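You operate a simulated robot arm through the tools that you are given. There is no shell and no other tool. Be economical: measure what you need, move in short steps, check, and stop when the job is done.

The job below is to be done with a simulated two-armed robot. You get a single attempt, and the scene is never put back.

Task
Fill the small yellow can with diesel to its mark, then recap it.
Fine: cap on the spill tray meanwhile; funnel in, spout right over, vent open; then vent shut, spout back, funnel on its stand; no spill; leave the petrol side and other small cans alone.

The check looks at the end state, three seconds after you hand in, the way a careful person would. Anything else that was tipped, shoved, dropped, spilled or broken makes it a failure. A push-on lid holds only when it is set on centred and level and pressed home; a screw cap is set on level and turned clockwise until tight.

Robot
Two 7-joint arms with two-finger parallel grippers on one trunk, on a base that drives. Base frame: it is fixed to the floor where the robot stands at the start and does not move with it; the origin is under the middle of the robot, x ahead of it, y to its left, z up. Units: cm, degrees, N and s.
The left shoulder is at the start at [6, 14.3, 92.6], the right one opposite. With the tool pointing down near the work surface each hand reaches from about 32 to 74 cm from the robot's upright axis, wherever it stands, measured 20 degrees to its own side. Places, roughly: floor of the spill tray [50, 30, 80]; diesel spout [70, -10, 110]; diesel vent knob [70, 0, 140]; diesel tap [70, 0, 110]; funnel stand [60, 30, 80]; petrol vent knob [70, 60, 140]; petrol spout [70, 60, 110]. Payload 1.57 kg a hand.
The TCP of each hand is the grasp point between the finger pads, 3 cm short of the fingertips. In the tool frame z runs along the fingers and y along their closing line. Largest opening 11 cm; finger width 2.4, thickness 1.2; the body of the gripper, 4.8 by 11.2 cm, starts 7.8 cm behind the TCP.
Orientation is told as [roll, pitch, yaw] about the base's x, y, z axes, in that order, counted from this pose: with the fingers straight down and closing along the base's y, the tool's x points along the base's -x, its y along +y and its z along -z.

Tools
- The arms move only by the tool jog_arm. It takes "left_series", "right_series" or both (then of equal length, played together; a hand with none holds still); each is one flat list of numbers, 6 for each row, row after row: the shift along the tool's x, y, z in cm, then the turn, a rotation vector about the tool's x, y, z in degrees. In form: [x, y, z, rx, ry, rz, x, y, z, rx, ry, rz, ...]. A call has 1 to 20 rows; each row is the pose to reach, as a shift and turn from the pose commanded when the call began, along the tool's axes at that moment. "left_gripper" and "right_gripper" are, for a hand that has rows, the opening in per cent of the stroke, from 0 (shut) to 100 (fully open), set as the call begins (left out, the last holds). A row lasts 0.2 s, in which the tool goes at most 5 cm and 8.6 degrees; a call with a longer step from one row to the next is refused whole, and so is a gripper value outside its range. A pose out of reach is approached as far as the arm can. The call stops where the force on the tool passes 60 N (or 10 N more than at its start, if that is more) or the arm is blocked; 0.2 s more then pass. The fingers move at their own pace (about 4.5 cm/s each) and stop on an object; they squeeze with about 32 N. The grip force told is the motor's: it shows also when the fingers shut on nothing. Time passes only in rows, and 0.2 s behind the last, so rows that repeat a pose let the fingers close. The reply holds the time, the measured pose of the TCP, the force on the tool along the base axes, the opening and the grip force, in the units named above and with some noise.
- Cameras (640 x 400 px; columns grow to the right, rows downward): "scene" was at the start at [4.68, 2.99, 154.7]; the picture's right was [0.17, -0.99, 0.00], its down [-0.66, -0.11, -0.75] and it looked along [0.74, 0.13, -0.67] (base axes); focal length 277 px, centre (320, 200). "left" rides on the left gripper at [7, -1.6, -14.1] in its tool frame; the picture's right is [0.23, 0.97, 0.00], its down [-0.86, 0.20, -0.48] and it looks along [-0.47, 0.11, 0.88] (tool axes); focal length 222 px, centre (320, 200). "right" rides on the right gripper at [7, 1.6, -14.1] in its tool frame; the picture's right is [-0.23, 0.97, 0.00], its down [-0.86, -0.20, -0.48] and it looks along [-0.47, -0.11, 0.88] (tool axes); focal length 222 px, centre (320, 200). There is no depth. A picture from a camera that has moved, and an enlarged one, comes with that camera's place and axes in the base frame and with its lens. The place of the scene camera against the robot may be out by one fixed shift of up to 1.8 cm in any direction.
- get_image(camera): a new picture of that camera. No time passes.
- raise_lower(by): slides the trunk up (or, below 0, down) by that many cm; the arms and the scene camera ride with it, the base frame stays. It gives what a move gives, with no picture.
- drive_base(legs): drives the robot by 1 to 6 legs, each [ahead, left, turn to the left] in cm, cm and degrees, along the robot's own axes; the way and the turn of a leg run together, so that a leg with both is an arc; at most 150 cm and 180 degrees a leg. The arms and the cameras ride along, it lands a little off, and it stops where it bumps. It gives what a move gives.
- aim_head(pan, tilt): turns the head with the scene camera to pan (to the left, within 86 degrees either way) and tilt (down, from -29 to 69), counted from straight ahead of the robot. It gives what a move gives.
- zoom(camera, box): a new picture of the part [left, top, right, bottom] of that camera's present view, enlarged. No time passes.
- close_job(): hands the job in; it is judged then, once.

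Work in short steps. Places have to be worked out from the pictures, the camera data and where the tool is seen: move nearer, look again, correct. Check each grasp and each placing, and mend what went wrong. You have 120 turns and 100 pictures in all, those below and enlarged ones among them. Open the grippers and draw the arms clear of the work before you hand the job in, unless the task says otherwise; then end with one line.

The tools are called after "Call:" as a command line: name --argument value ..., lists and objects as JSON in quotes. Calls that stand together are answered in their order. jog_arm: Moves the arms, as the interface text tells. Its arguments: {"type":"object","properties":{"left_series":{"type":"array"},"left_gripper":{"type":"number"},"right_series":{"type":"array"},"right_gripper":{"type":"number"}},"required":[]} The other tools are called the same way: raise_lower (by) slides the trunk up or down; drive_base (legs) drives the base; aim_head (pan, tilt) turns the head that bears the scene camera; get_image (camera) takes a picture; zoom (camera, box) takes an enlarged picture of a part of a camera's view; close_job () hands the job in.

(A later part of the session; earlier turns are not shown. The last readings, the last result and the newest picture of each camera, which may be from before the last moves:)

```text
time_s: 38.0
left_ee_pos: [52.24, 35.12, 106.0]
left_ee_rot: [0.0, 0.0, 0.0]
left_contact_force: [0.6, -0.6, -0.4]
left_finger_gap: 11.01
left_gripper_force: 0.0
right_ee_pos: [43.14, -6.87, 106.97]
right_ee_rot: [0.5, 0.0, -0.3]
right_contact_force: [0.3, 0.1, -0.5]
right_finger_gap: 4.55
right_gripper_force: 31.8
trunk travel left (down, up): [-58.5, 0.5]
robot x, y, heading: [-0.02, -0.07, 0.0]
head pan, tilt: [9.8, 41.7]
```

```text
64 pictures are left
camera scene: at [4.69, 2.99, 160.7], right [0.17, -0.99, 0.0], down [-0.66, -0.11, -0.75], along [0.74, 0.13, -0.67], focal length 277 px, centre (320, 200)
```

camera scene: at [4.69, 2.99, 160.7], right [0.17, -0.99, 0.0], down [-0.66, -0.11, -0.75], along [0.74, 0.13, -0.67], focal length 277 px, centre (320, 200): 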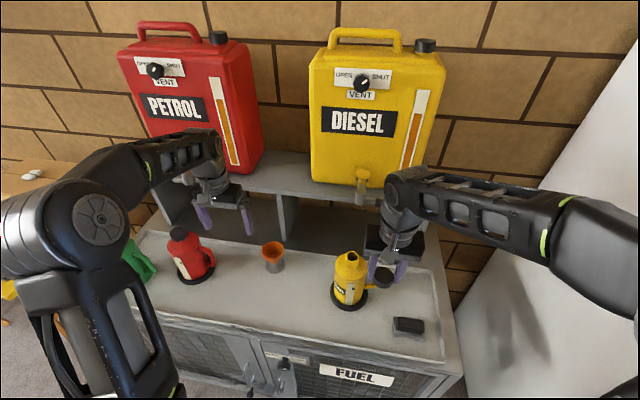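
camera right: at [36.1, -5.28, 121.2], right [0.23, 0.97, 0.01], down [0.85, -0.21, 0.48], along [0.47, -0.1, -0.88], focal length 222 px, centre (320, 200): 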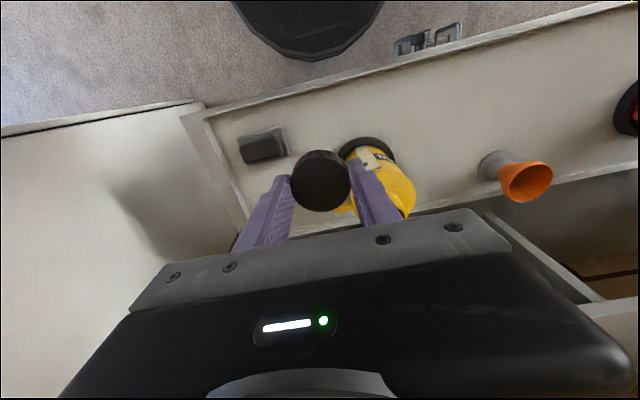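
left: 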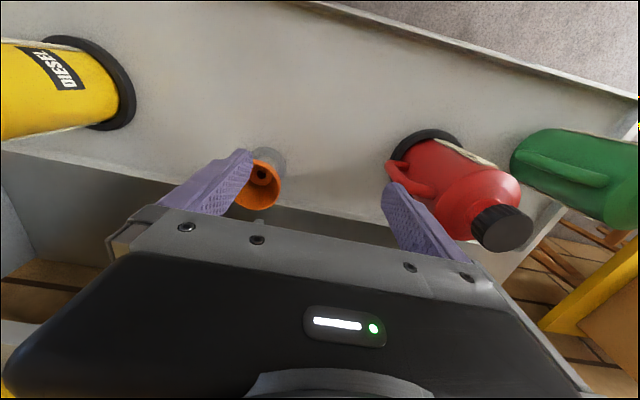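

The spot below is clear of the can's ring and the dark box. I lower the cap to just above the tray.

Call:
jog_arm --right_series '[0, 0, 4, 0, 0, 0, 0, 0, 8, 0, 0, 0, 0, 0, 12, 0, 0, 0, 0, 0, 16, 0, 0, 0, 0, 0, 20, 0, 0, 0, 0, 0, 23, 0, 0, 0, 0, 0, 24, 0, 0, 0, 0, 0, 24.5, 0, 0, 0, 0, 0, 24.5, 0, 0, 0]'

Call:
zoom --camera "scene" --box '[322, 235, 442, 345]'

```text
time_s: 40.0
left_ee_pos: [52.09, 35.0, 105.98]
left_ee_rot: [0.1, 0.0, 0.1]
left_contact_force: [0.4, 0.2, -0.7]
left_finger_gap: 10.97
left_gripper_force: 0.1
right_ee_pos: [42.9, -6.7, 82.34]
right_ee_rot: [0.5, 0.0, -0.2]
right_contact_force: [0.9, -0.1, 0.2]
right_finger_gap: 4.53
right_gripper_force: 32.2
trunk travel left (down, up): [-58.5, 0.5]
robot x, y, heading: [0.05, -0.02, -0.1]
head pan, tilt: [9.8, 41.7]
```

```text
3.64 times, centred on (382, 290) of scene
camera zoom: at [4.67, 2.98, 160.7], right [0.17, -0.99, 0.0], down [-0.66, -0.11, -0.75], along [0.74, 0.13, -0.67], focal length 1007 px, centre (94, -127)
```

zoom: 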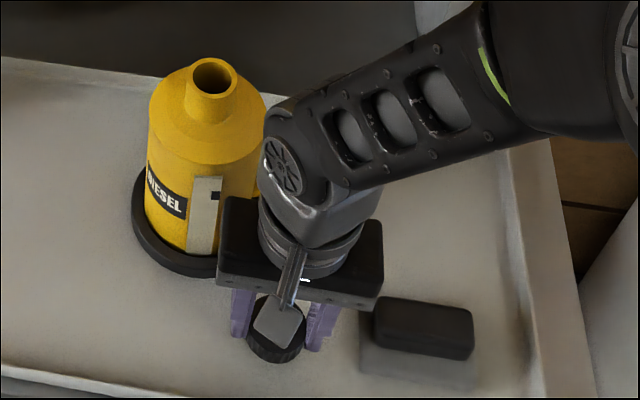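

I lower in small steps until contact.

Call:
jog_arm --right_series '[0, 0, 0.5, 0, 0, 0, 0, 0, 1, 0, 0, 0, 0, 0, 1.4, 0, 0, 0, 0, 0, 1.4, 0, 0, 0]'

```text
time_s: 41.0
left_ee_pos: [52.12, 35.1, 106.02]
left_ee_rot: [0.1, 0.0, 0.1]
left_contact_force: [0.4, 0.4, -0.6]
left_finger_gap: 10.99
left_gripper_force: 0.1
right_ee_pos: [42.9, -6.75, 80.84]
right_ee_rot: [0.5, 0.1, -0.2]
right_contact_force: [-0.4, 0.1, 0.0]
right_finger_gap: 4.52
right_gripper_force: 31.7
trunk travel left (down, up): [-58.5, 0.5]
robot x, y, heading: [0.1, 0.13, -0.0]
head pan, tilt: [9.8, 41.7]
```

Call:
jog_arm --right_series '[0, 0, 0.3, 0, 0, 0, 0, 0, 0.6, 0, 0, 0, 0, 0, 0.9, 0, 0, 0, 0, 0, 0.9, 0, 0, 0]'

```text
time_s: 42.0
left_ee_pos: [52.12, 35.04, 106.01]
left_ee_rot: [0.1, 0.0, 0.1]
left_contact_force: [0.3, 0.6, -0.3]
left_finger_gap: 10.99
left_gripper_force: 0.0
right_ee_pos: [42.92, -6.68, 80.17]
right_ee_rot: [0.6, 0.0, -0.2]
right_contact_force: [-0.1, 0.4, 0.7]
right_finger_gap: 4.48
right_gripper_force: 31.8
trunk travel left (down, up): [-58.5, 0.5]
robot x, y, heading: [0.18, -0.18, 0.1]
head pan, tilt: [9.8, 41.7]
```

Still no clear contact; a bit lower.

Call:
jog_arm --right_series '[0, 0, 0.2, 0, 0, 0, 0, 0, 0.4, 0, 0, 0, 0, 0, 0.4, 0, 0, 0]'

```text
time_s: 42.8
left_ee_pos: [52.04, 34.97, 106.06]
left_ee_rot: [0.0, -0.1, 0.0]
left_contact_force: [-0.5, 0.2, 0.4]
left_finger_gap: 10.99
left_gripper_force: 0.0
right_ee_pos: [42.99, -6.7, 79.79]
right_ee_rot: [0.6, -0.3, -0.2]
right_contact_force: [-0.6, -4.1, 32.2]
right_finger_gap: 4.56
right_gripper_force: 31.6
trunk travel left (down, up): [-58.5, 0.5]
robot x, y, heading: [0.19, -0.04, -0.0]
head pan, tilt: [9.8, 41.7]
```

Contact with the tray at TCP z≈79.85. I ease off, release and rise.

Call:
jog_arm --right_series '[0, 0, -0.2, 0, 0, 0, 0, 0, -0.2, 0, 0, 0]'

Call:
jog_arm --right_series '[0, 0, 0, 0, 0, 0, 0, 0, 0, 0, 0, 0, 0, 0, 0, 0, 0, 0, 0, 0, -2, 0, 0, 0, 0, 0, -6, 0, 0, 0, 0, 0, -10, 0, 0, 0, 0, 0, -14, 0, 0, 0, 0, 0, -18, 0, 0, 0, 0, 0, -22, 0, 0, 0, 0, 0, -22, 0, 0, 0]' --right_gripper 60

Call:
get_image --camera "right"

```text
time_s: 43.4
left_ee_pos: [52.2, 35.04, 105.91]
left_ee_rot: [0.1, 0.0, 0.0]
left_contact_force: [-0.1, 0.2, 0.3]
left_finger_gap: 10.99
left_gripper_force: 0.1
right_ee_pos: [42.94, -6.62, 79.69]
right_ee_rot: [0.6, -0.1, -0.1]
right_contact_force: [2.4, 1.0, 10.5]
right_finger_gap: 4.54
right_gripper_force: 31.9
trunk travel left (down, up): [-58.5, 0.5]
robot x, y, heading: [0.35, -0.03, 0.2]
head pan, tilt: [9.8, 41.7]
```

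```text
time_s: 45.6
left_ee_pos: [52.28, 35.03, 105.99]
left_ee_rot: [0.0, 0.0, 0.1]
left_contact_force: [0.0, -0.3, 0.4]
left_finger_gap: 10.99
left_gripper_force: 0.1
right_ee_pos: [43.08, -6.78, 101.83]
right_ee_rot: [0.5, 0.0, -0.2]
right_contact_force: [-0.5, 0.0, -0.7]
right_finger_gap: 6.58
right_gripper_force: 0.1
trunk travel left (down, up): [-58.5, 0.5]
robot x, y, heading: [-0.03, 0.19, 0.2]
head pan, tilt: [9.8, 41.7]
```

```text
62 pictures are left
camera right: at [36.1, -5.22, 116.08], right [0.23, 0.97, 0.01], down [0.85, -0.21, 0.48], along [0.47, -0.1, -0.88], focal length 222 px, centre (320, 200)
```

right: 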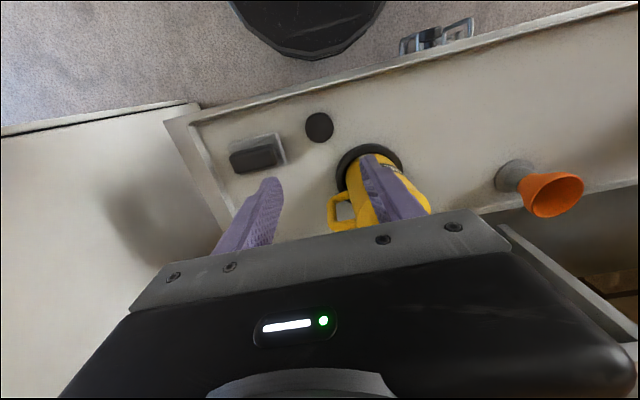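

The cap rests flat on the tray. I draw the right hand aside and bring the left hand over the funnel to look.

Call:
jog_arm --right_series '[0, -4, 0, 0, 0, 0, 0, -8, 0, 0, 0, 0, 0, -12, 0, 0, 0, 0, 0, -12, 0, 0, 0, 0]' --left_series '[-2.6, -2, 0, 0, 0, 0, -5.2, -4, 0, 0, 0, 0, -7.8, -6, 0, 0, 0, 0, -7.8, -6, 0, 0, 0, 0]'

Call:
get_image --camera "left"

Call:
get_image --camera "scene"

```text
time_s: 46.6
left_ee_pos: [59.88, 29.12, 105.86]
left_ee_rot: [-0.1, 0.0, 0.0]
left_contact_force: [-0.5, -0.1, -0.3]
left_finger_gap: 11.01
left_gripper_force: 0.1
right_ee_pos: [43.09, -18.93, 101.79]
right_ee_rot: [0.6, 0.0, -0.1]
right_contact_force: [-0.8, 0.3, -0.1]
right_finger_gap: 6.61
right_gripper_force: 0.0
trunk travel left (down, up): [-58.5, 0.5]
robot x, y, heading: [0.58, -0.11, 0.1]
head pan, tilt: [9.8, 41.7]
```

```text
61 pictures are left
camera left: at [52.9, 27.51, 120.11], right [-0.23, 0.97, 0.0], down [0.85, 0.2, 0.48], along [0.47, 0.11, -0.88], focal length 222 px, centre (320, 200)
```

left: 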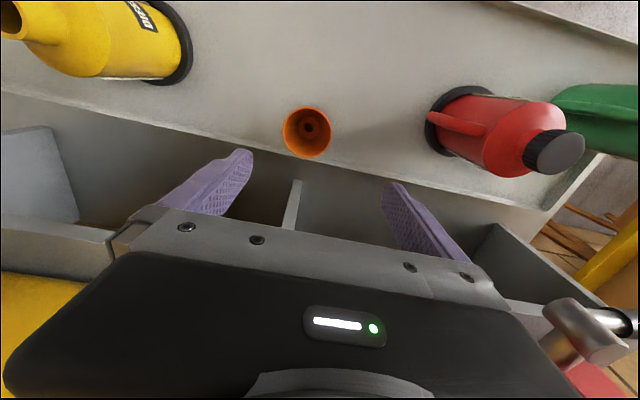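

```text
60 pictures are left
camera scene: at [4.62, 3.09, 160.7], right [0.17, -0.99, 0.0], down [-0.66, -0.11, -0.75], along [0.74, 0.13, -0.67], focal length 277 px, centre (320, 200)
```

scene: 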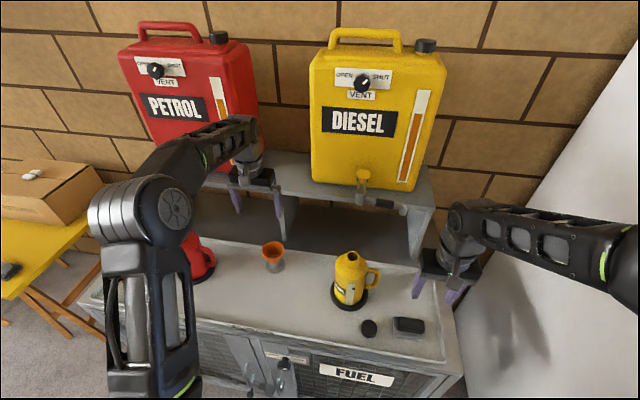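

The funnel rim is about 7.1 cm wide, centred near [60.15, 27.2, 86]. I go down to just above it, centred.

Call:
jog_arm --left_series '[-0.2, -1.0, 4, 0, 0, 0, -0.25, -1.9, 8, 0, 0, 0, -0.25, -1.9, 12, 0, 0, 0, -0.25, -1.9, 14, 0, 0, 0, -0.25, -1.9, 14, 0, 0, 0]'

Call:
get_image --camera "left"

Call:
zoom --camera "scene" --box '[213, 205, 333, 305]'

```text
time_s: 47.8
left_ee_pos: [60.19, 27.02, 91.91]
left_ee_rot: [0.0, 0.0, 0.0]
left_contact_force: [0.1, -0.7, 0.5]
left_finger_gap: 11.03
left_gripper_force: 0.0
right_ee_pos: [43.06, -18.99, 101.85]
right_ee_rot: [0.5, -0.1, -0.2]
right_contact_force: [-0.2, 0.0, 0.7]
right_finger_gap: 6.59
right_gripper_force: 0.1
trunk travel left (down, up): [-58.5, 0.5]
robot x, y, heading: [0.23, 0.23, -0.3]
head pan, tilt: [9.8, 41.7]
```

```text
59 pictures are left
camera left: at [53.3, 25.47, 106.1], right [-0.23, 0.97, 0.0], down [0.86, 0.2, 0.48], along [0.47, 0.11, -0.88], focal length 222 px, centre (320, 200)
```

left: 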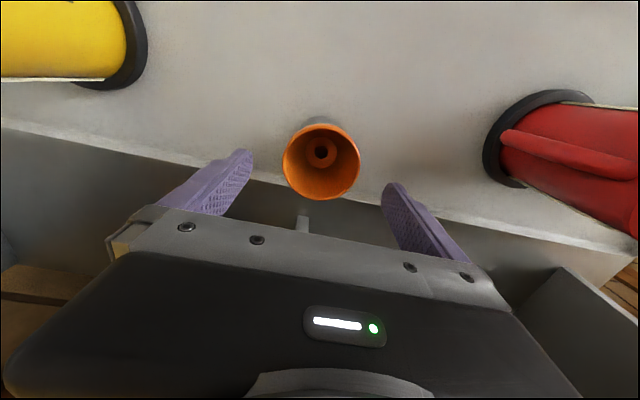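

```text
4.00 times, centred on (273, 255) of scene
camera zoom: at [4.68, 2.99, 160.7], right [0.17, -0.99, 0.0], down [-0.66, -0.11, -0.75], along [0.74, 0.13, -0.67], focal length 1108 px, centre (508, -20)
```

zoom: 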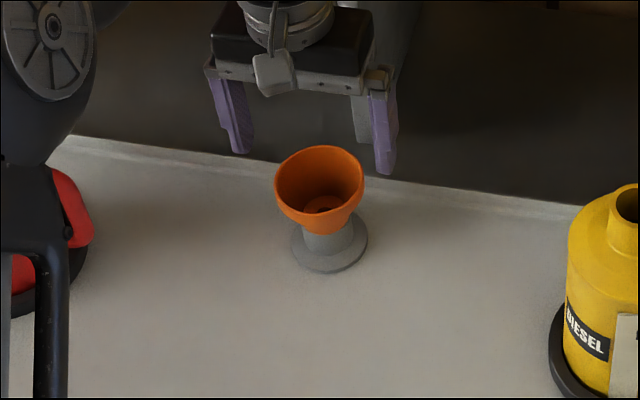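

Centred within a couple of millimetres. I lower 4.5 cm around the rim and close.

Call:
jog_arm --left_series '[0.1, 0.1, 2, 0, 0, 0, 0.1, 0.1, 3.5, 0, 0, 0, 0.1, 0.1, 4.5, 0, 0, 0, 0.1, 0.1, 4.5, 0, 0, 0]'

Call:
jog_arm --left_series '[0, 0, 0, 0, 0, 0, 0, 0, 0, 0, 0, 0, 0, 0, 0, 0, 0, 0, 0, 0, 0, 0, 0, 0]' --left_gripper 0

Call:
zoom --camera "scene" --box '[213, 205, 333, 305]'

```text
time_s: 48.8
left_ee_pos: [60.11, 27.16, 87.44]
left_ee_rot: [0.1, 0.0, -0.1]
left_contact_force: [-1.0, -1.1, -0.4]
left_finger_gap: 11.03
left_gripper_force: 0.1
right_ee_pos: [43.15, -18.85, 101.85]
right_ee_rot: [0.5, -0.1, -0.2]
right_contact_force: [0.8, -0.8, -0.3]
right_finger_gap: 6.62
right_gripper_force: 0.0
trunk travel left (down, up): [-58.5, 0.5]
robot x, y, heading: [0.06, -0.14, -0.0]
head pan, tilt: [9.8, 41.7]
```

```text
time_s: 49.8
left_ee_pos: [60.03, 27.26, 87.38]
left_ee_rot: [0.0, 0.0, 0.0]
left_contact_force: [0.0, 0.2, 0.2]
left_finger_gap: 7.49
left_gripper_force: 30.6
right_ee_pos: [43.18, -18.95, 101.82]
right_ee_rot: [0.4, 0.1, -0.2]
right_contact_force: [-0.4, 0.0, -1.1]
right_finger_gap: 6.6
right_gripper_force: 0.1
trunk travel left (down, up): [-58.5, 0.5]
robot x, y, heading: [-0.14, -0.06, -0.0]
head pan, tilt: [9.8, 41.7]
```

```text
4.00 times, centred on (273, 255) of scene
camera zoom: at [4.68, 2.98, 160.7], right [0.17, -0.99, 0.0], down [-0.66, -0.11, -0.75], along [0.74, 0.13, -0.67], focal length 1108 px, centre (508, -20)
```

zoom: 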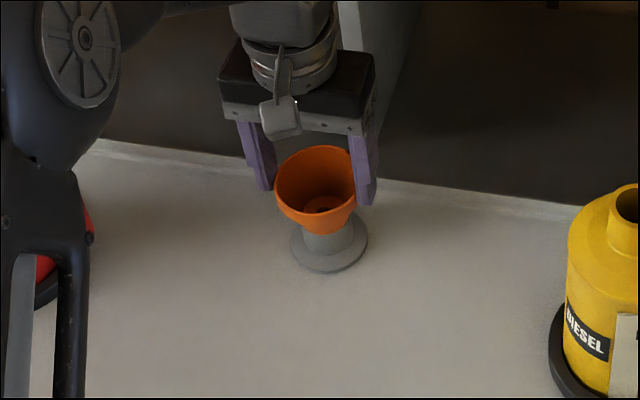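

Gripped at 7.5 cm; the stand place is TCP [60.05, 27.2, 87.4]. I lift straight up and check.

Call:
jog_arm --left_series '[0, 0, -1, 0, 0, 0, 0, 0, -3, 0, 0, 0, 0, 0, -7, 0, 0, 0, 0, 0, -11, 0, 0, 0, 0, 0, -15, 0, 0, 0, 0, 0, -19, 0, 0, 0, 0, 0, -19, 0, 0, 0]'

Call:
zoom --camera "scene" --box '[193, 155, 393, 315]'

Call:
get_image --camera "left"

```text
time_s: 51.4
left_ee_pos: [60.11, 27.11, 106.7]
left_ee_rot: [0.1, 0.0, 0.0]
left_contact_force: [0.2, 0.8, -1.4]
left_finger_gap: 7.48
left_gripper_force: 32.2
right_ee_pos: [43.11, -18.81, 101.79]
right_ee_rot: [0.6, 0.1, -0.2]
right_contact_force: [-0.4, -0.5, 0.3]
right_finger_gap: 6.61
right_gripper_force: 0.0
trunk travel left (down, up): [-58.5, 0.5]
robot x, y, heading: [0.16, -0.21, -0.1]
head pan, tilt: [9.8, 41.7]
```

```text
2.50 times, centred on (293, 235) of scene
camera zoom: at [4.71, 2.99, 160.7], right [0.17, -0.99, 0.0], down [-0.66, -0.11, -0.75], along [0.74, 0.13, -0.67], focal length 693 px, centre (388, 112)
```

zoom: 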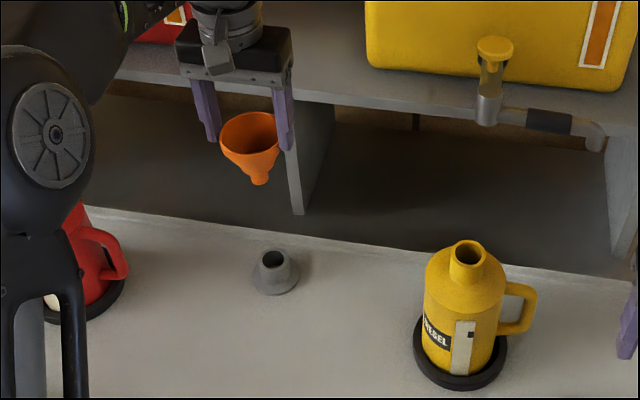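

```text
55 pictures are left
camera left: at [53.2, 25.51, 121.02], right [-0.23, 0.97, 0.0], down [0.86, 0.2, 0.48], along [0.47, 0.11, -0.88], focal length 222 px, centre (320, 200)
```

left: 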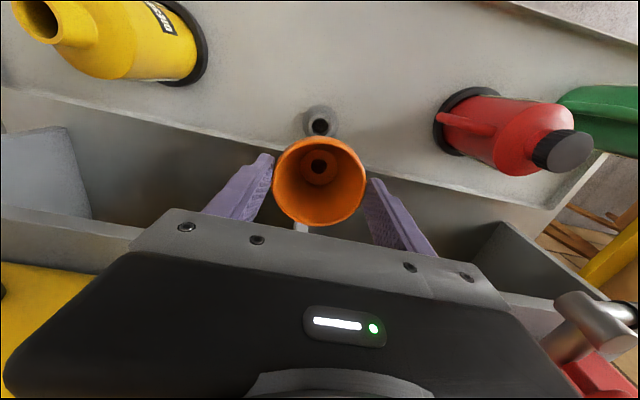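

The funnel hangs straight; its stem bottom is about 9 cm below the TCP. I raise it a bit and carry it to near the can, stopping short to look.

Call:
jog_arm --left_series '[0, 0, -2, 0, 0, 0, 1, -3, -3.5, 0, 0, 0, 2, -7, -3.5, 0, 0, 0, 3, -11, -3.5, 0, 0, 0, 4, -15, -3.5, 0, 0, 0, 5, -19, -3.5, 0, 0, 0, 5.9, -23, -3.5, 0, 0, 0, 5.9, -26.6, -3.5, 0, 0, 0, 5.9, -26.6, -3.5, 0, 0, 0]'

Call:
get_image --camera "left"

Call:
zoom --camera "scene" --box '[302, 195, 412, 295]'

```text
time_s: 53.4
left_ee_pos: [54.31, 0.78, 109.9]
left_ee_rot: [0.0, 0.0, 0.1]
left_contact_force: [0.3, 0.3, -0.8]
left_finger_gap: 7.47
left_gripper_force: 31.9
right_ee_pos: [43.2, -18.87, 101.88]
right_ee_rot: [0.5, 0.1, -0.2]
right_contact_force: [0.2, 0.1, 1.0]
right_finger_gap: 6.58
right_gripper_force: 0.1
trunk travel left (down, up): [-58.5, 0.5]
robot x, y, heading: [0.26, 0.05, -0.2]
head pan, tilt: [9.8, 41.7]
```

```text
54 pictures are left
camera left: at [47.25, -0.91, 124.2], right [-0.23, 0.97, 0.0], down [0.86, 0.2, 0.48], along [0.47, 0.11, -0.88], focal length 222 px, centre (320, 200)
```

left: 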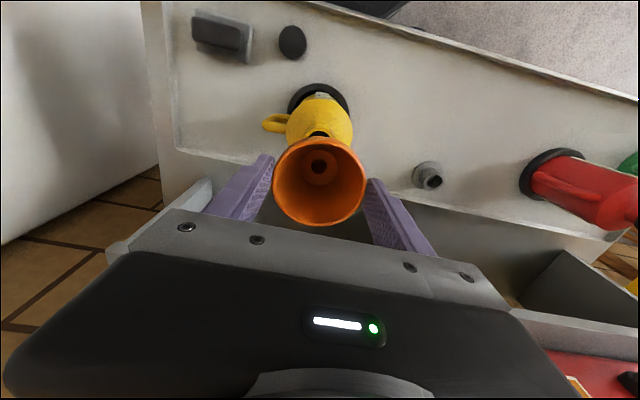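

```text
4.00 times, centred on (357, 245) of scene
camera zoom: at [4.65, 3.05, 160.7], right [0.17, -0.99, 0.0], down [-0.66, -0.11, -0.75], along [0.74, 0.13, -0.67], focal length 1108 px, centre (172, 20)
```

zoom: 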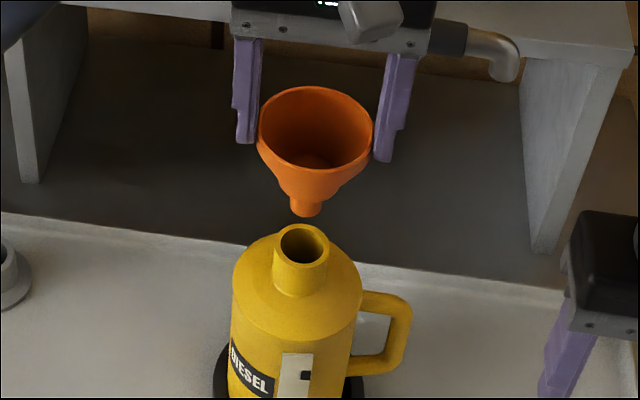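

The stem lines up with the neck sideways in the scene view; fore-aft the estimates agree near x≈54.3. I lower to about 1 cm above the neck and look closely.

Call:
jog_arm --left_series '[0, -0.15, 1.5, 0, 0, 0, 0, -0.15, 3, 0, 0, 0, 0, -0.15, 3, 0, 0, 0]'

Call:
zoom --camera "scene" --box '[332, 225, 376, 265]'

Call:
zoom --camera "left" --box '[260, 80, 380, 220]'

```text
time_s: 54.2
left_ee_pos: [54.25, 0.48, 107.0]
left_ee_rot: [0.0, 0.0, 0.0]
left_contact_force: [-0.6, 0.4, -0.6]
left_finger_gap: 7.47
left_gripper_force: 31.8
right_ee_pos: [43.21, -18.88, 101.87]
right_ee_rot: [0.6, 0.0, -0.2]
right_contact_force: [-0.9, -0.2, 0.6]
right_finger_gap: 6.6
right_gripper_force: 0.2
trunk travel left (down, up): [-58.5, 0.5]
robot x, y, heading: [0.17, -0.21, -0.0]
head pan, tilt: [9.8, 41.7]
```

```text
10.00 times, centred on (354, 245) of scene
camera zoom: at [4.67, 2.98, 160.7], right [0.17, -0.99, 0.0], down [-0.66, -0.11, -0.75], along [0.74, 0.13, -0.67], focal length 2770 px, centre (-20, -250)
```

zoom: 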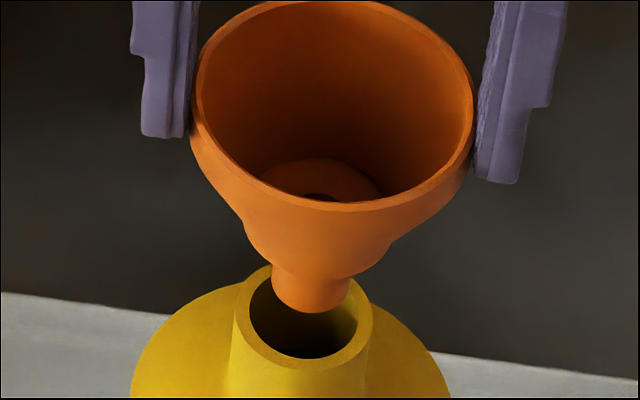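

```text
2.86 times, centred on (320, 150) of left
camera zoom: at [47.19, -1.11, 121.24], right [-0.23, 0.97, 0.0], down [0.86, 0.2, 0.48], along [0.47, 0.11, -0.88], focal length 635 px, centre (320, 343)
```

zoom: 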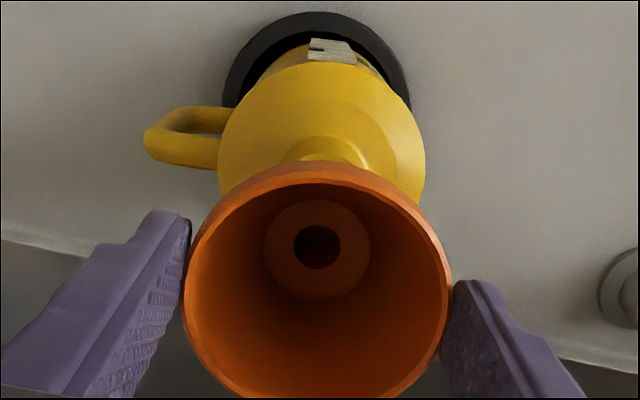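

The stem is about 1 mm off in y, and the cap grasp earlier gave the neck x as 54.07. I correct by these and lower in small steps.

Call:
jog_arm --left_series '[0.15, 0.12, 0.5, 0, 0, 0, 0.15, 0.12, 1.2, 0, 0, 0, 0.15, 0.12, 1.7, 0, 0, 0, 0.15, 0.12, 2.1, 0, 0, 0, 0.15, 0.12, 2.1, 0, 0, 0]'

Call:
zoom --camera "scene" --box '[332, 225, 376, 265]'

```text
time_s: 55.4
left_ee_pos: [54.03, 0.61, 104.85]
left_ee_rot: [0.0, 0.0, 0.0]
left_contact_force: [0.3, -0.6, 0.0]
left_finger_gap: 7.45
left_gripper_force: 31.7
right_ee_pos: [43.2, -18.85, 101.85]
right_ee_rot: [0.6, -0.1, -0.2]
right_contact_force: [1.0, -0.1, -0.7]
right_finger_gap: 6.6
right_gripper_force: 0.1
trunk travel left (down, up): [-58.5, 0.5]
robot x, y, heading: [0.27, -0.2, 0.3]
head pan, tilt: [9.8, 41.7]
```

```text
10.00 times, centred on (354, 245) of scene
camera zoom: at [4.67, 2.98, 160.7], right [0.17, -0.99, 0.0], down [-0.66, -0.11, -0.75], along [0.74, 0.13, -0.67], focal length 2770 px, centre (-20, -250)
```

zoom: 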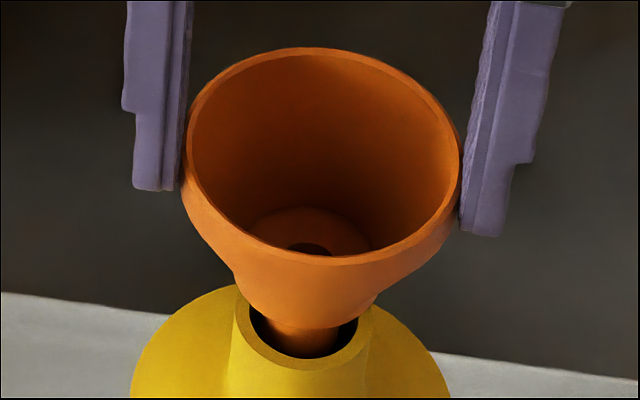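

The stem appears inside the neck with no contact force. I continue down gently.

Call:
jog_arm --left_series '[0, 0, 0.3, 0, 0, 0, 0, 0, 0.6, 0, 0, 0, 0, 0, 0.9, 0, 0, 0, 0, 0, 0.9, 0, 0, 0]'

Call:
zoom --camera "scene" --box '[332, 225, 376, 265]'

```text
time_s: 56.4
left_ee_pos: [54.04, 0.68, 103.97]
left_ee_rot: [0.1, 0.0, 0.0]
left_contact_force: [0.4, 0.4, -0.8]
left_finger_gap: 7.43
left_gripper_force: 32.3
right_ee_pos: [43.21, -18.99, 101.86]
right_ee_rot: [0.3, 0.0, -0.2]
right_contact_force: [-0.3, -0.1, 0.2]
right_finger_gap: 6.63
right_gripper_force: 0.1
trunk travel left (down, up): [-58.5, 0.5]
robot x, y, heading: [-0.06, 0.21, 0.1]
head pan, tilt: [9.8, 41.7]
```

```text
10.00 times, centred on (354, 245) of scene
camera zoom: at [4.68, 2.98, 160.7], right [0.17, -0.99, 0.0], down [-0.66, -0.11, -0.75], along [0.74, 0.13, -0.67], focal length 2770 px, centre (-20, -250)
```

zoom: 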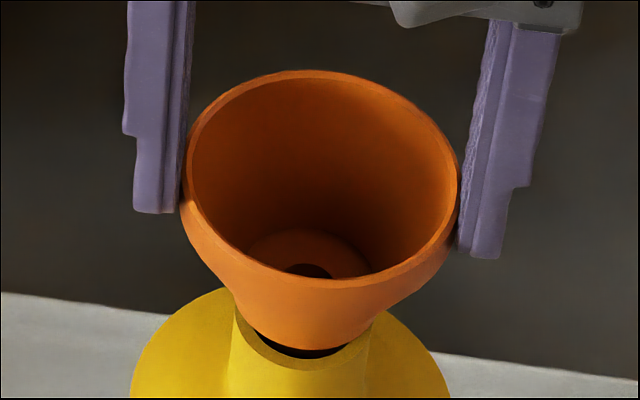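

Almost seated; I lower in smaller steps watching for contact.

Call:
jog_arm --left_series '[0, 0, 0.2, 0, 0, 0, 0, 0, 0.4, 0, 0, 0, 0, 0, 0.4, 0, 0, 0]'

Call:
jog_arm --left_series '[0, 0, 0.15, 0, 0, 0, 0, 0, 0.3, 0, 0, 0, 0, 0, 0.3, 0, 0, 0]'

Call:
zoom --camera "scene" --box '[332, 225, 376, 265]'

```text
time_s: 57.2
left_ee_pos: [53.98, 0.52, 103.57]
left_ee_rot: [-0.1, 0.0, 0.0]
left_contact_force: [-0.2, -1.3, -1.3]
left_finger_gap: 7.47
left_gripper_force: 32.3
right_ee_pos: [43.15, -18.79, 101.72]
right_ee_rot: [0.5, -0.1, -0.2]
right_contact_force: [0.7, -0.8, -0.5]
right_finger_gap: 6.58
right_gripper_force: 0.1
trunk travel left (down, up): [-58.5, 0.5]
robot x, y, heading: [0.23, -0.08, 0.0]
head pan, tilt: [9.8, 41.7]
```

```text
time_s: 58.0
left_ee_pos: [53.98, 0.61, 103.26]
left_ee_rot: [0.0, 0.0, 0.0]
left_contact_force: [0.3, -0.1, -0.5]
left_finger_gap: 7.49
left_gripper_force: 31.6
right_ee_pos: [43.22, -19.01, 101.82]
right_ee_rot: [0.5, 0.0, -0.2]
right_contact_force: [-0.5, -0.5, 0.3]
right_finger_gap: 6.61
right_gripper_force: 0.0
trunk travel left (down, up): [-58.5, 0.5]
robot x, y, heading: [0.0, 0.08, -0.1]
head pan, tilt: [9.8, 41.7]
```

```text
10.00 times, centred on (354, 245) of scene
camera zoom: at [4.68, 2.97, 160.7], right [0.17, -0.99, 0.0], down [-0.66, -0.11, -0.75], along [0.74, 0.13, -0.67], focal length 2770 px, centre (-20, -250)
```

zoom: 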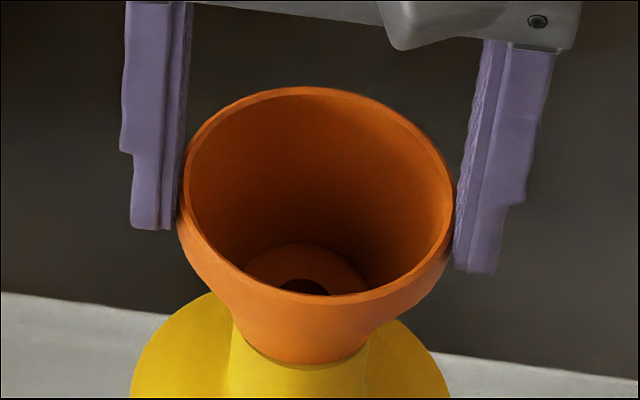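

Call:
jog_arm --left_series '[0, 0, 0.15, 0, 0, 0, 0, 0, 0.3, 0, 0, 0, 0, 0, 0.3, 0, 0, 0]'

```text
time_s: 58.8
left_ee_pos: [53.84, 0.49, 103.2]
left_ee_rot: [-0.1, -0.3, 0.0]
left_contact_force: [0.6, 1.6, 23.5]
left_finger_gap: 7.47
left_gripper_force: 32.2
right_ee_pos: [42.98, -18.92, 101.81]
right_ee_rot: [0.6, -0.1, -0.2]
right_contact_force: [-0.2, -0.2, -0.1]
right_finger_gap: 6.59
right_gripper_force: 0.1
trunk travel left (down, up): [-58.5, 0.5]
robot x, y, heading: [0.21, 0.04, 0.1]
head pan, tilt: [9.8, 41.7]
```

Seated with 23 N at TCP z 103.2. I ease off, release the funnel and rise.

Call:
jog_arm --left_series '[0, 0, -0.2, 0, 0, 0, 0, 0, -0.2, 0, 0, 0]'

Call:
jog_arm --left_series '[0, 0, 0, 0, 0, 0, 0, 0, 0, 0, 0, 0, 0, 0, 0, 0, 0, 0, 0, 0, -2, 0, 0, 0, 0, 0, -4, 0, 0, 0, 0, 0, -6, 0, 0, 0, 0, 0, -6, 0, 0, 0]' --left_gripper 100

Call:
get_image --camera "scene"

Call:
get_image --camera "left"

```text
time_s: 59.4
left_ee_pos: [54.08, 0.77, 103.11]
left_ee_rot: [0.0, -0.1, -0.1]
left_contact_force: [3.2, 0.7, 15.1]
left_finger_gap: 7.48
left_gripper_force: 32.0
right_ee_pos: [43.04, -18.92, 101.73]
right_ee_rot: [0.5, -0.2, -0.1]
right_contact_force: [-0.1, -0.2, 0.3]
right_finger_gap: 6.6
right_gripper_force: 0.0
trunk travel left (down, up): [-58.5, 0.5]
robot x, y, heading: [-0.29, 0.03, -0.5]
head pan, tilt: [9.8, 41.7]
```

```text
time_s: 61.0
left_ee_pos: [53.96, 0.6, 109.17]
left_ee_rot: [-0.1, 0.0, 0.0]
left_contact_force: [-0.2, 0.0, 0.0]
left_finger_gap: 11.0
left_gripper_force: 0.0
right_ee_pos: [43.2, -18.83, 101.78]
right_ee_rot: [0.4, 0.0, -0.2]
right_contact_force: [0.3, -0.5, 0.8]
right_finger_gap: 6.65
right_gripper_force: 0.1
trunk travel left (down, up): [-58.5, 0.5]
robot x, y, heading: [0.26, 0.17, 0.2]
head pan, tilt: [9.8, 41.7]
```

```text
47 pictures are left
camera scene: at [4.69, 2.98, 160.7], right [0.17, -0.99, 0.0], down [-0.66, -0.11, -0.75], along [0.74, 0.13, -0.67], focal length 277 px, centre (320, 200)
```

scene: 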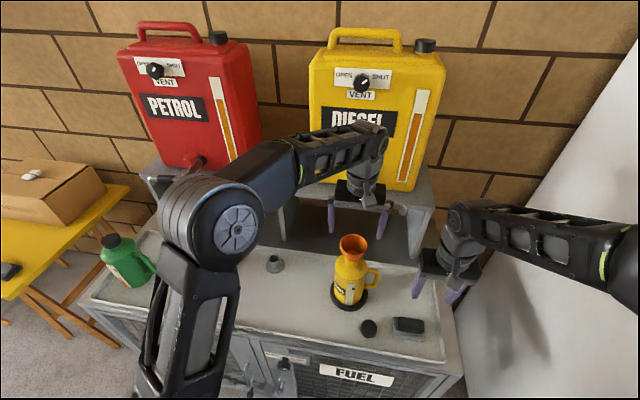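

```text
46 pictures are left
camera left: at [47.03, -0.97, 123.47], right [-0.23, 0.97, 0.0], down [0.86, 0.2, 0.48], along [0.47, 0.11, -0.88], focal length 222 px, centre (320, 200)
```

left: 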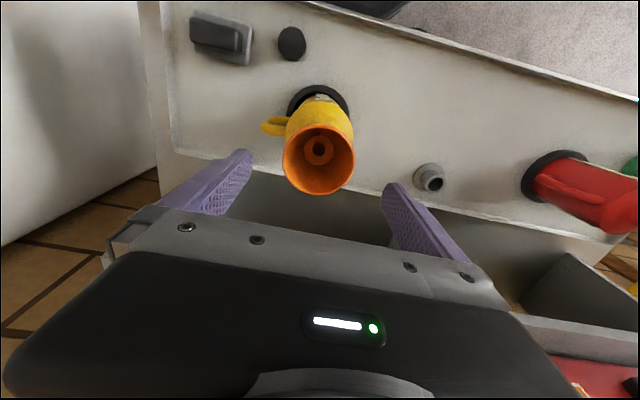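

Funnel sits level in the neck. I withdraw the left hand to the left, and bring the right hand up and forward, turning its closing line fore-aft, to view the spout grip (estimated at [66, -7, 106]).

Call:
jog_arm --left_series '[0, 0, -2, 0, 0, 0, 0, 0, -4, 0, 0, 0, 0, 4, -4, 0, 0, 0, 0, 8, -4, 0, 0, 0, 0, 12, -4, 0, 0, 0, 0, 16, -4, 0, 0, 0, 0, 20, -4, 0, 0, 0, 0, 24, -4, 0, 0, 0, 0, 28, -4, 0, 0, 0, 0, 28, -4, 0, 0, 0, 0, 28, -4, 0, 0, 0, 0, 28, -4, 0, 0, 0]' --right_series '[0, 0, -4, 0, 0, -8, 0, 0, -8, 0, 0, -16, 0, 0, -12, 0, 0, -24, -3, 1, -13, 0, 0, -32, -6, 3, -14, 0, 0, -40, -9, 4, -14, 0, 0, -48, -12, 5, -14, 0, 0, -56, -14, 7, -14, 0, 0, -64, -17, 8, -14, 0, 0, -72, -18, 9, -14, 0, 0, -80, -19, 10, -14, 0, 0, -88, -19, 10, -14, 0, 0, -88]' --right_gripper 60

Call:
get_image --camera "right"

Call:
get_image --camera "scene"

```text
time_s: 63.6
left_ee_pos: [54.43, 28.55, 113.05]
left_ee_rot: [0.0, 0.3, 0.0]
left_contact_force: [1.2, 0.0, -0.1]
left_finger_gap: 10.99
left_gripper_force: 0.0
left hand out of reach, approached as far as the arm can: row 2
right_ee_pos: [56.47, -16.15, 111.05]
right_ee_rot: [2.2, -2.3, 83.4]
right_contact_force: [-0.7, 0.0, -0.9]
right_finger_gap: 6.61
right_gripper_force: 0.0
right hand out of reach, approached as far as the arm can: row 7, 8, 9, 10, 11, 12
trunk travel left (down, up): [-58.5, 0.5]
robot x, y, heading: [-0.18, -0.37, 0.1]
head pan, tilt: [9.8, 41.7]
```

```text
45 pictures are left
camera right: at [54.51, -23.54, 125.16], right [-0.94, 0.34, 0.05], down [0.31, 0.8, 0.5], along [0.13, 0.49, -0.86], focal length 222 px, centre (320, 200)
```

right: 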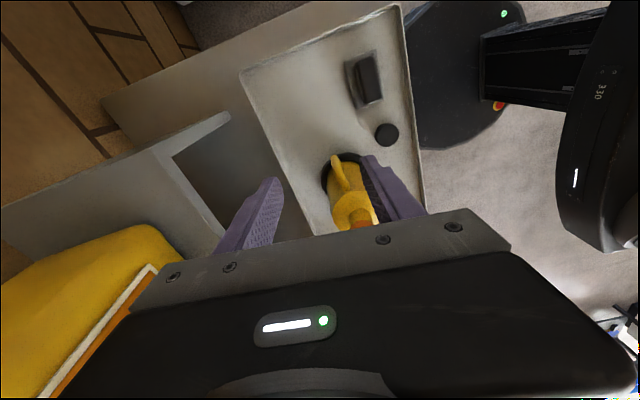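

```text
44 pictures are left
camera scene: at [5.25, 3.14, 160.67], right [0.17, -0.99, 0.0], down [-0.66, -0.11, -0.74], along [0.73, 0.13, -0.67], focal length 277 px, centre (320, 200)
```

scene: 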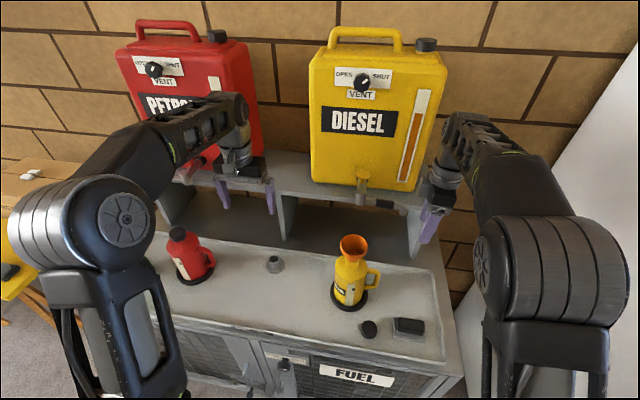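

That pose was beyond the arm's reach at this height. Driving a little closer would help, so I look down at the gap between base and cabinet.

Call:
aim_head --pan 0 --tilt 69

Call:
get_image --camera "scene"

```text
time_s: 64.5
left_ee_pos: [54.12, 28.47, 113.2]
left_ee_rot: [0.0, 0.1, 0.0]
left_contact_force: [-0.3, 0.2, 0.9]
left_finger_gap: 10.99
left_gripper_force: 0.0
right_ee_pos: [56.05, -16.32, 111.47]
right_ee_rot: [2.0, -2.4, 83.5]
right_contact_force: [0.0, 0.4, 0.0]
right_finger_gap: 6.59
right_gripper_force: 0.0
trunk travel left (down, up): [-58.5, 0.5]
robot x, y, heading: [-0.42, 0.16, 0.0]
head pan, tilt: [0.0, 68.8]
```

```text
43 pictures are left
camera scene: at [2.02, 1.57, 157.34], right [0.0, -1.0, 0.0], down [-0.93, 0.0, -0.36], along [0.36, 0.0, -0.93], focal length 277 px, centre (320, 200)
```

scene: 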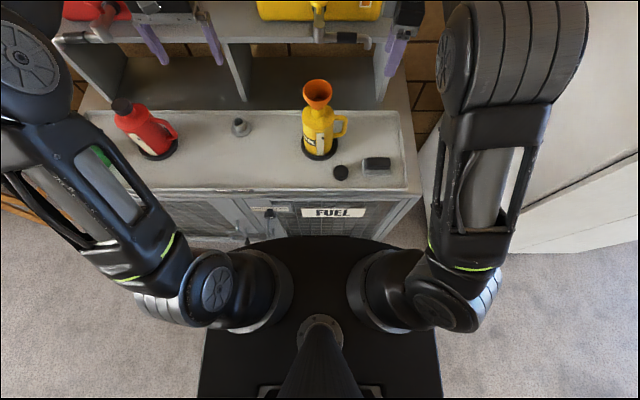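

There is no room to drive forward. Instead I will tilt the hand forward for reach and swing the spout with closed fingers as a rod behind its pipe. I zoom on the spout from this viewpoint to fix its place.

Call:
zoom --camera "scene" --box '[290, 0, 418, 80]'

```text
5.00 times, centred on (354, 40) of scene
camera zoom: at [2.02, 1.57, 157.34], right [0.0, -1.0, 0.0], down [-0.93, 0.0, -0.36], along [0.36, 0.0, -0.93], focal length 1385 px, centre (150, 1000)
```

zoom: 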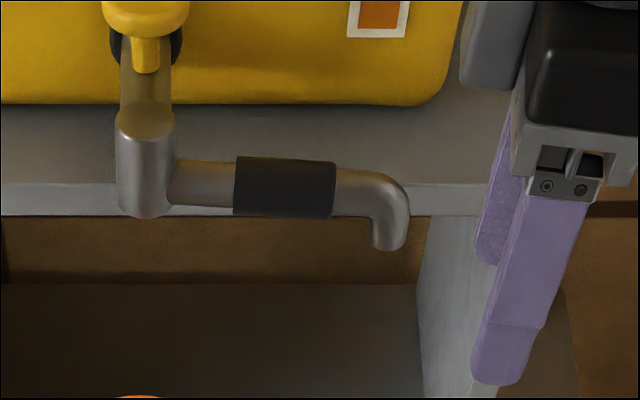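

The pipe runs from the pivot near [66.3, 0] to its tip near y≈-12.4, at z≈107, outlet at z≈104 (funnel rim ≈101.8). I square the right hand, shut its fingers, and draw it back a little.

Call:
jog_arm --right_series '[0.3, 0.6, 0, 0, 0, 8, 0.6, 1.2, 0, 0, 0, 16, 0.9, 1.8, 0, 0, 0, 24, 1.2, 2.4, 0, 0, 0, 32, 1.5, 3, 0, 0, 0, 40, 1.8, 3.6, 0, 0, 0, 48, 2.1, 4.2, 0, 0, 0, 56, 2.4, 4.8, 0, 0, 0, 64, 2.7, 5.4, 0, 0, 0, 72, 2.7, 5.7, 0, 0, 0, 79, 2.7, 5.7, 0, 0, 0, 83.5, 2.7, 5.7, 0, 0, 0, 83.5]' --right_gripper 0

```text
time_s: 67.1
left_ee_pos: [54.09, 28.5, 113.27]
left_ee_rot: [0.0, 0.1, 0.0]
left_contact_force: [-0.8, 0.2, 0.0]
left_finger_gap: 10.98
left_gripper_force: 0.0
right_ee_pos: [50.38, -18.41, 111.41]
right_ee_rot: [2.6, 1.8, 0.0]
right_contact_force: [-0.1, 0.2, -0.1]
right_finger_gap: 0.02
right_gripper_force: 21.5
trunk travel left (down, up): [-58.5, 0.5]
robot x, y, heading: [0.09, -0.1, 0.1]
head pan, tilt: [0.0, 68.8]
```

Now I pitch the hand 30° forward while moving toward [60, -19, 110], outside the spout end.

Call:
jog_arm --right_series '[-2, -0.2, 0, 0.6, -8, 0, -4.5, -0.4, 0.5, 1.3, -16, 0, -7, -0.5, 1, 2, -24, 0, -9.6, -0.6, 1.4, 2.6, -31.8, 0, -9.6, -0.6, 1.4, 2.6, -31.8, 0]'

Call:
get_image --camera "right"

```text
time_s: 68.3
left_ee_pos: [54.1, 28.43, 113.32]
left_ee_rot: [0.0, -0.1, 0.0]
left_contact_force: [-0.3, 0.4, -0.2]
left_finger_gap: 11.0
left_gripper_force: 0.0
right_ee_pos: [59.97, -19.06, 109.59]
right_ee_rot: [0.1, -30.1, -0.8]
right_contact_force: [-0.2, 0.1, 0.8]
right_finger_gap: 0.0
right_gripper_force: 21.2
trunk travel left (down, up): [-58.5, 0.5]
robot x, y, heading: [0.23, 0.22, 0.2]
head pan, tilt: [0.0, 68.8]
```

```text
41 pictures are left
camera right: at [46.86, -17.15, 118.44], right [0.21, 0.97, 0.12], down [0.5, -0.21, 0.84], along [0.84, -0.12, -0.53], focal length 222 px, centre (320, 200)
```

right: 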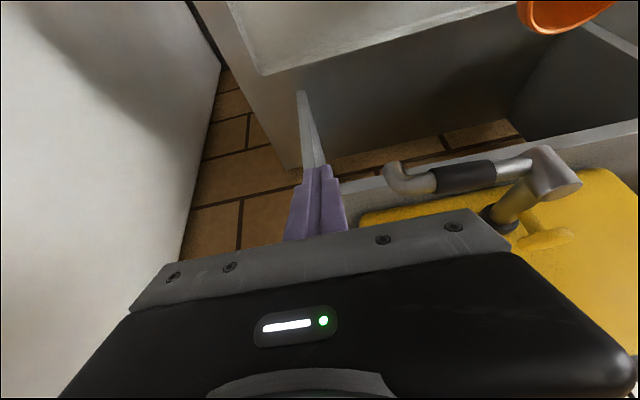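

The view confirms the pipe at x≈66, z≈107.5, tip at y≈-12. I go round the tip and bring the closed fingers behind the pipe, without touching yet.

Call:
jog_arm --right_series '[-2, 0.1, 2, 0, 0, 0, -4, 0.3, 4.2, 0, 0, 0, -5.5, 0.4, 6, 0, 0, 0, -6.75, 0.5, 6.9, 0, 0, 0, -6.75, 0.5, 6.9, 0, 0, 0]'

Call:
get_image --camera "right"

```text
time_s: 69.5
left_ee_pos: [54.05, 28.46, 113.3]
left_ee_rot: [-0.1, 0.0, 0.0]
left_contact_force: [0.2, -0.3, 0.1]
left_finger_gap: 10.98
left_gripper_force: 0.1
right_ee_pos: [69.33, -18.53, 107.08]
right_ee_rot: [0.1, -30.0, -0.9]
right_contact_force: [-0.5, -0.1, 0.1]
right_finger_gap: 0.0
right_gripper_force: 20.9
trunk travel left (down, up): [-58.5, 0.5]
robot x, y, heading: [-0.31, 0.19, 0.1]
head pan, tilt: [0.0, 68.8]
```

```text
40 pictures are left
camera right: at [56.24, -16.72, 115.95], right [0.21, 0.97, 0.11], down [0.5, -0.21, 0.84], along [0.84, -0.12, -0.53], focal length 222 px, centre (320, 200)
```

right: 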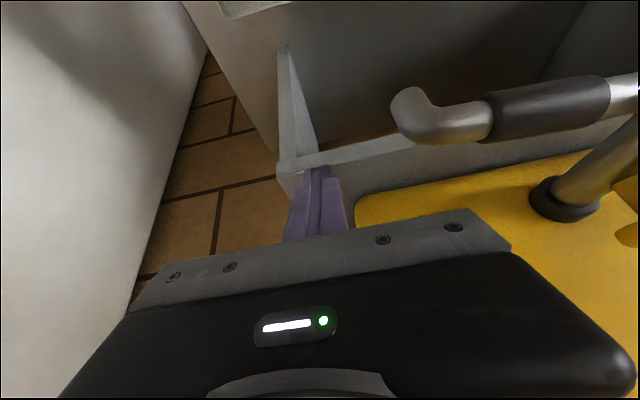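

Clear space behind the pipe. I slide the fingers +y behind the grip to y≈-8.

Call:
jog_arm --right_series '[0, 3.5, 0, 0, 0, 0, 0, 7, 0, 0, 0, 0, 0, 10.5, 0, 0, 0, 0, 0, 10.5, 0, 0, 0, 0]'

Call:
get_image --camera "right"

```text
time_s: 70.5
left_ee_pos: [54.08, 28.4, 113.27]
left_ee_rot: [0.0, 0.0, 0.1]
left_contact_force: [0.5, 0.2, 0.1]
left_finger_gap: 11.01
left_gripper_force: 0.0
right_ee_pos: [69.39, -8.12, 107.11]
right_ee_rot: [0.1, -30.1, -0.8]
right_contact_force: [-0.3, 0.1, 0.5]
right_finger_gap: 0.0
right_gripper_force: 21.1
trunk travel left (down, up): [-58.5, 0.5]
robot x, y, heading: [0.52, -0.3, -0.1]
head pan, tilt: [0.0, 68.8]
```

```text
39 pictures are left
camera right: at [56.33, -6.39, 116.04], right [0.21, 0.97, 0.12], down [0.5, -0.21, 0.84], along [0.84, -0.12, -0.53], focal length 222 px, centre (320, 200)
```

right: 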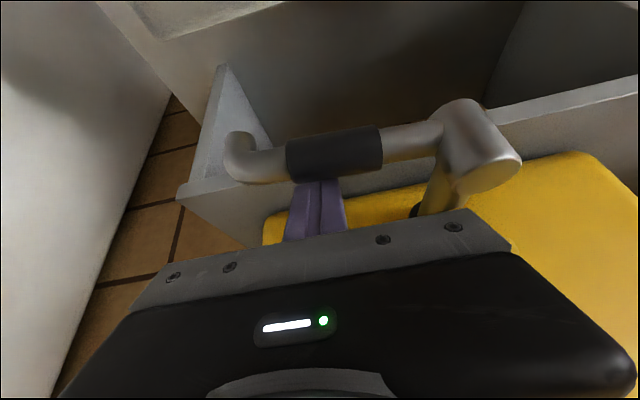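

The fingers are behind the grip. I swing the spout in an arc to about 70°.

Call:
jog_arm --right_series '[0.68, 0.5, -0.4, 0, 0, 0, 1.84, 0.2, -1.07, 0, 0, 0, 3.04, 0.1, -1.76, 0, 0, 0, 4.22, 0.27, -2.44, 0, 0, 0, 5.36, 0.66, -3.1, 0, 0, 0, 6.43, 1.28, -3.72, 0, 0, 0, 7.4, 2.1, -4.27, 0, 0, 0, 8.22, 3.12, -4.75, 0, 0, 0, 8.22, 3.12, -4.75, 0, 0, 0]'

Call:
zoom --camera "scene" --box '[270, 0, 398, 120]'

```text
time_s: 72.5
left_ee_pos: [53.93, 28.48, 113.14]
left_ee_rot: [0.0, 0.1, 0.0]
left_contact_force: [-0.1, 0.3, -0.3]
left_finger_gap: 11.0
left_gripper_force: 0.1
right_ee_pos: [59.81, -4.73, 107.06]
right_ee_rot: [0.1, -30.0, -0.8]
right_contact_force: [0.5, 0.2, 0.2]
right_finger_gap: 0.0
right_gripper_force: 21.4
trunk travel left (down, up): [-58.5, 0.5]
robot x, y, heading: [-0.01, -0.21, -0.2]
head pan, tilt: [0.0, 68.8]
```

```text
3.33 times, centred on (334, 60) of scene
camera zoom: at [2.02, 1.54, 157.34], right [0.0, -1.0, 0.0], down [-0.93, 0.0, -0.36], along [0.36, 0.0, -0.93], focal length 923 px, centre (273, 667)
```

zoom: 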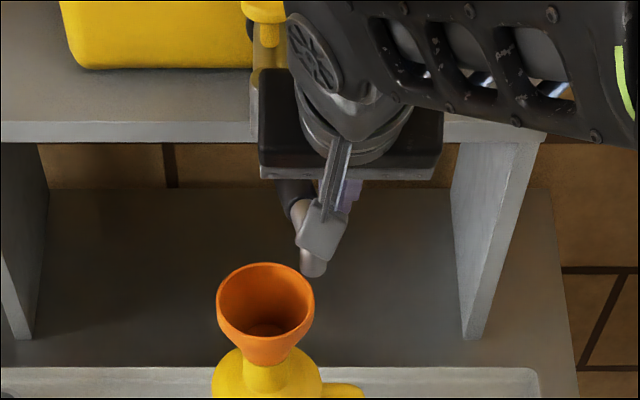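

The spout follows. I continue to about 88°.

Call:
jog_arm --right_series '[0.35, 0.6, -0.2, 0, 0, 0, 0.66, 1.14, -0.38, 0, 0, 0, 0.9, 1.7, -0.5, 0, 0, 0, 1.04, 2.2, -0.6, 0, 0, 0, 1.04, 2.2, -0.6, 0, 0, 0]'

Call:
zoom --camera "scene" --box '[270, 0, 398, 120]'

Call:
get_image --camera "right"

```text
time_s: 73.7
left_ee_pos: [53.95, 28.43, 113.26]
left_ee_rot: [0.0, 0.1, 0.0]
left_contact_force: [-0.6, -0.1, -0.2]
left_finger_gap: 11.0
left_gripper_force: 0.1
right_ee_pos: [58.65, -2.49, 106.92]
right_ee_rot: [0.0, -30.0, -0.8]
right_contact_force: [0.2, 0.4, 0.0]
right_finger_gap: 0.0
right_gripper_force: 21.4
trunk travel left (down, up): [-58.5, 0.5]
robot x, y, heading: [-0.18, 0.06, 0.0]
head pan, tilt: [0.0, 68.8]
```

```text
3.33 times, centred on (334, 60) of scene
camera zoom: at [2.01, 1.55, 157.34], right [0.0, -1.0, 0.0], down [-0.93, 0.0, -0.36], along [0.36, 0.0, -0.93], focal length 923 px, centre (273, 667)
```

zoom: 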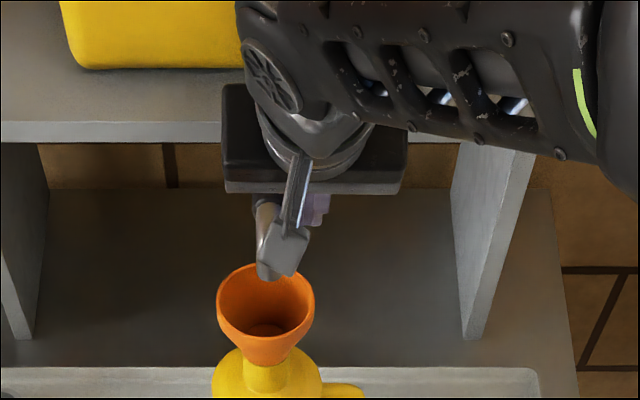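

```text
36 pictures are left
camera right: at [45.59, -0.72, 115.84], right [0.21, 0.97, 0.11], down [0.5, -0.21, 0.84], along [0.84, -0.12, -0.53], focal length 222 px, centre (320, 200)
```

right: 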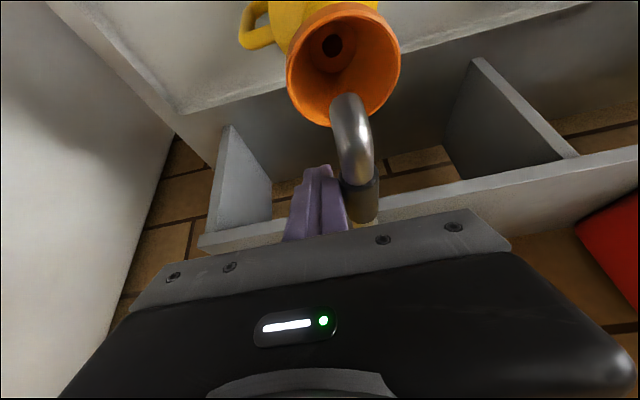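

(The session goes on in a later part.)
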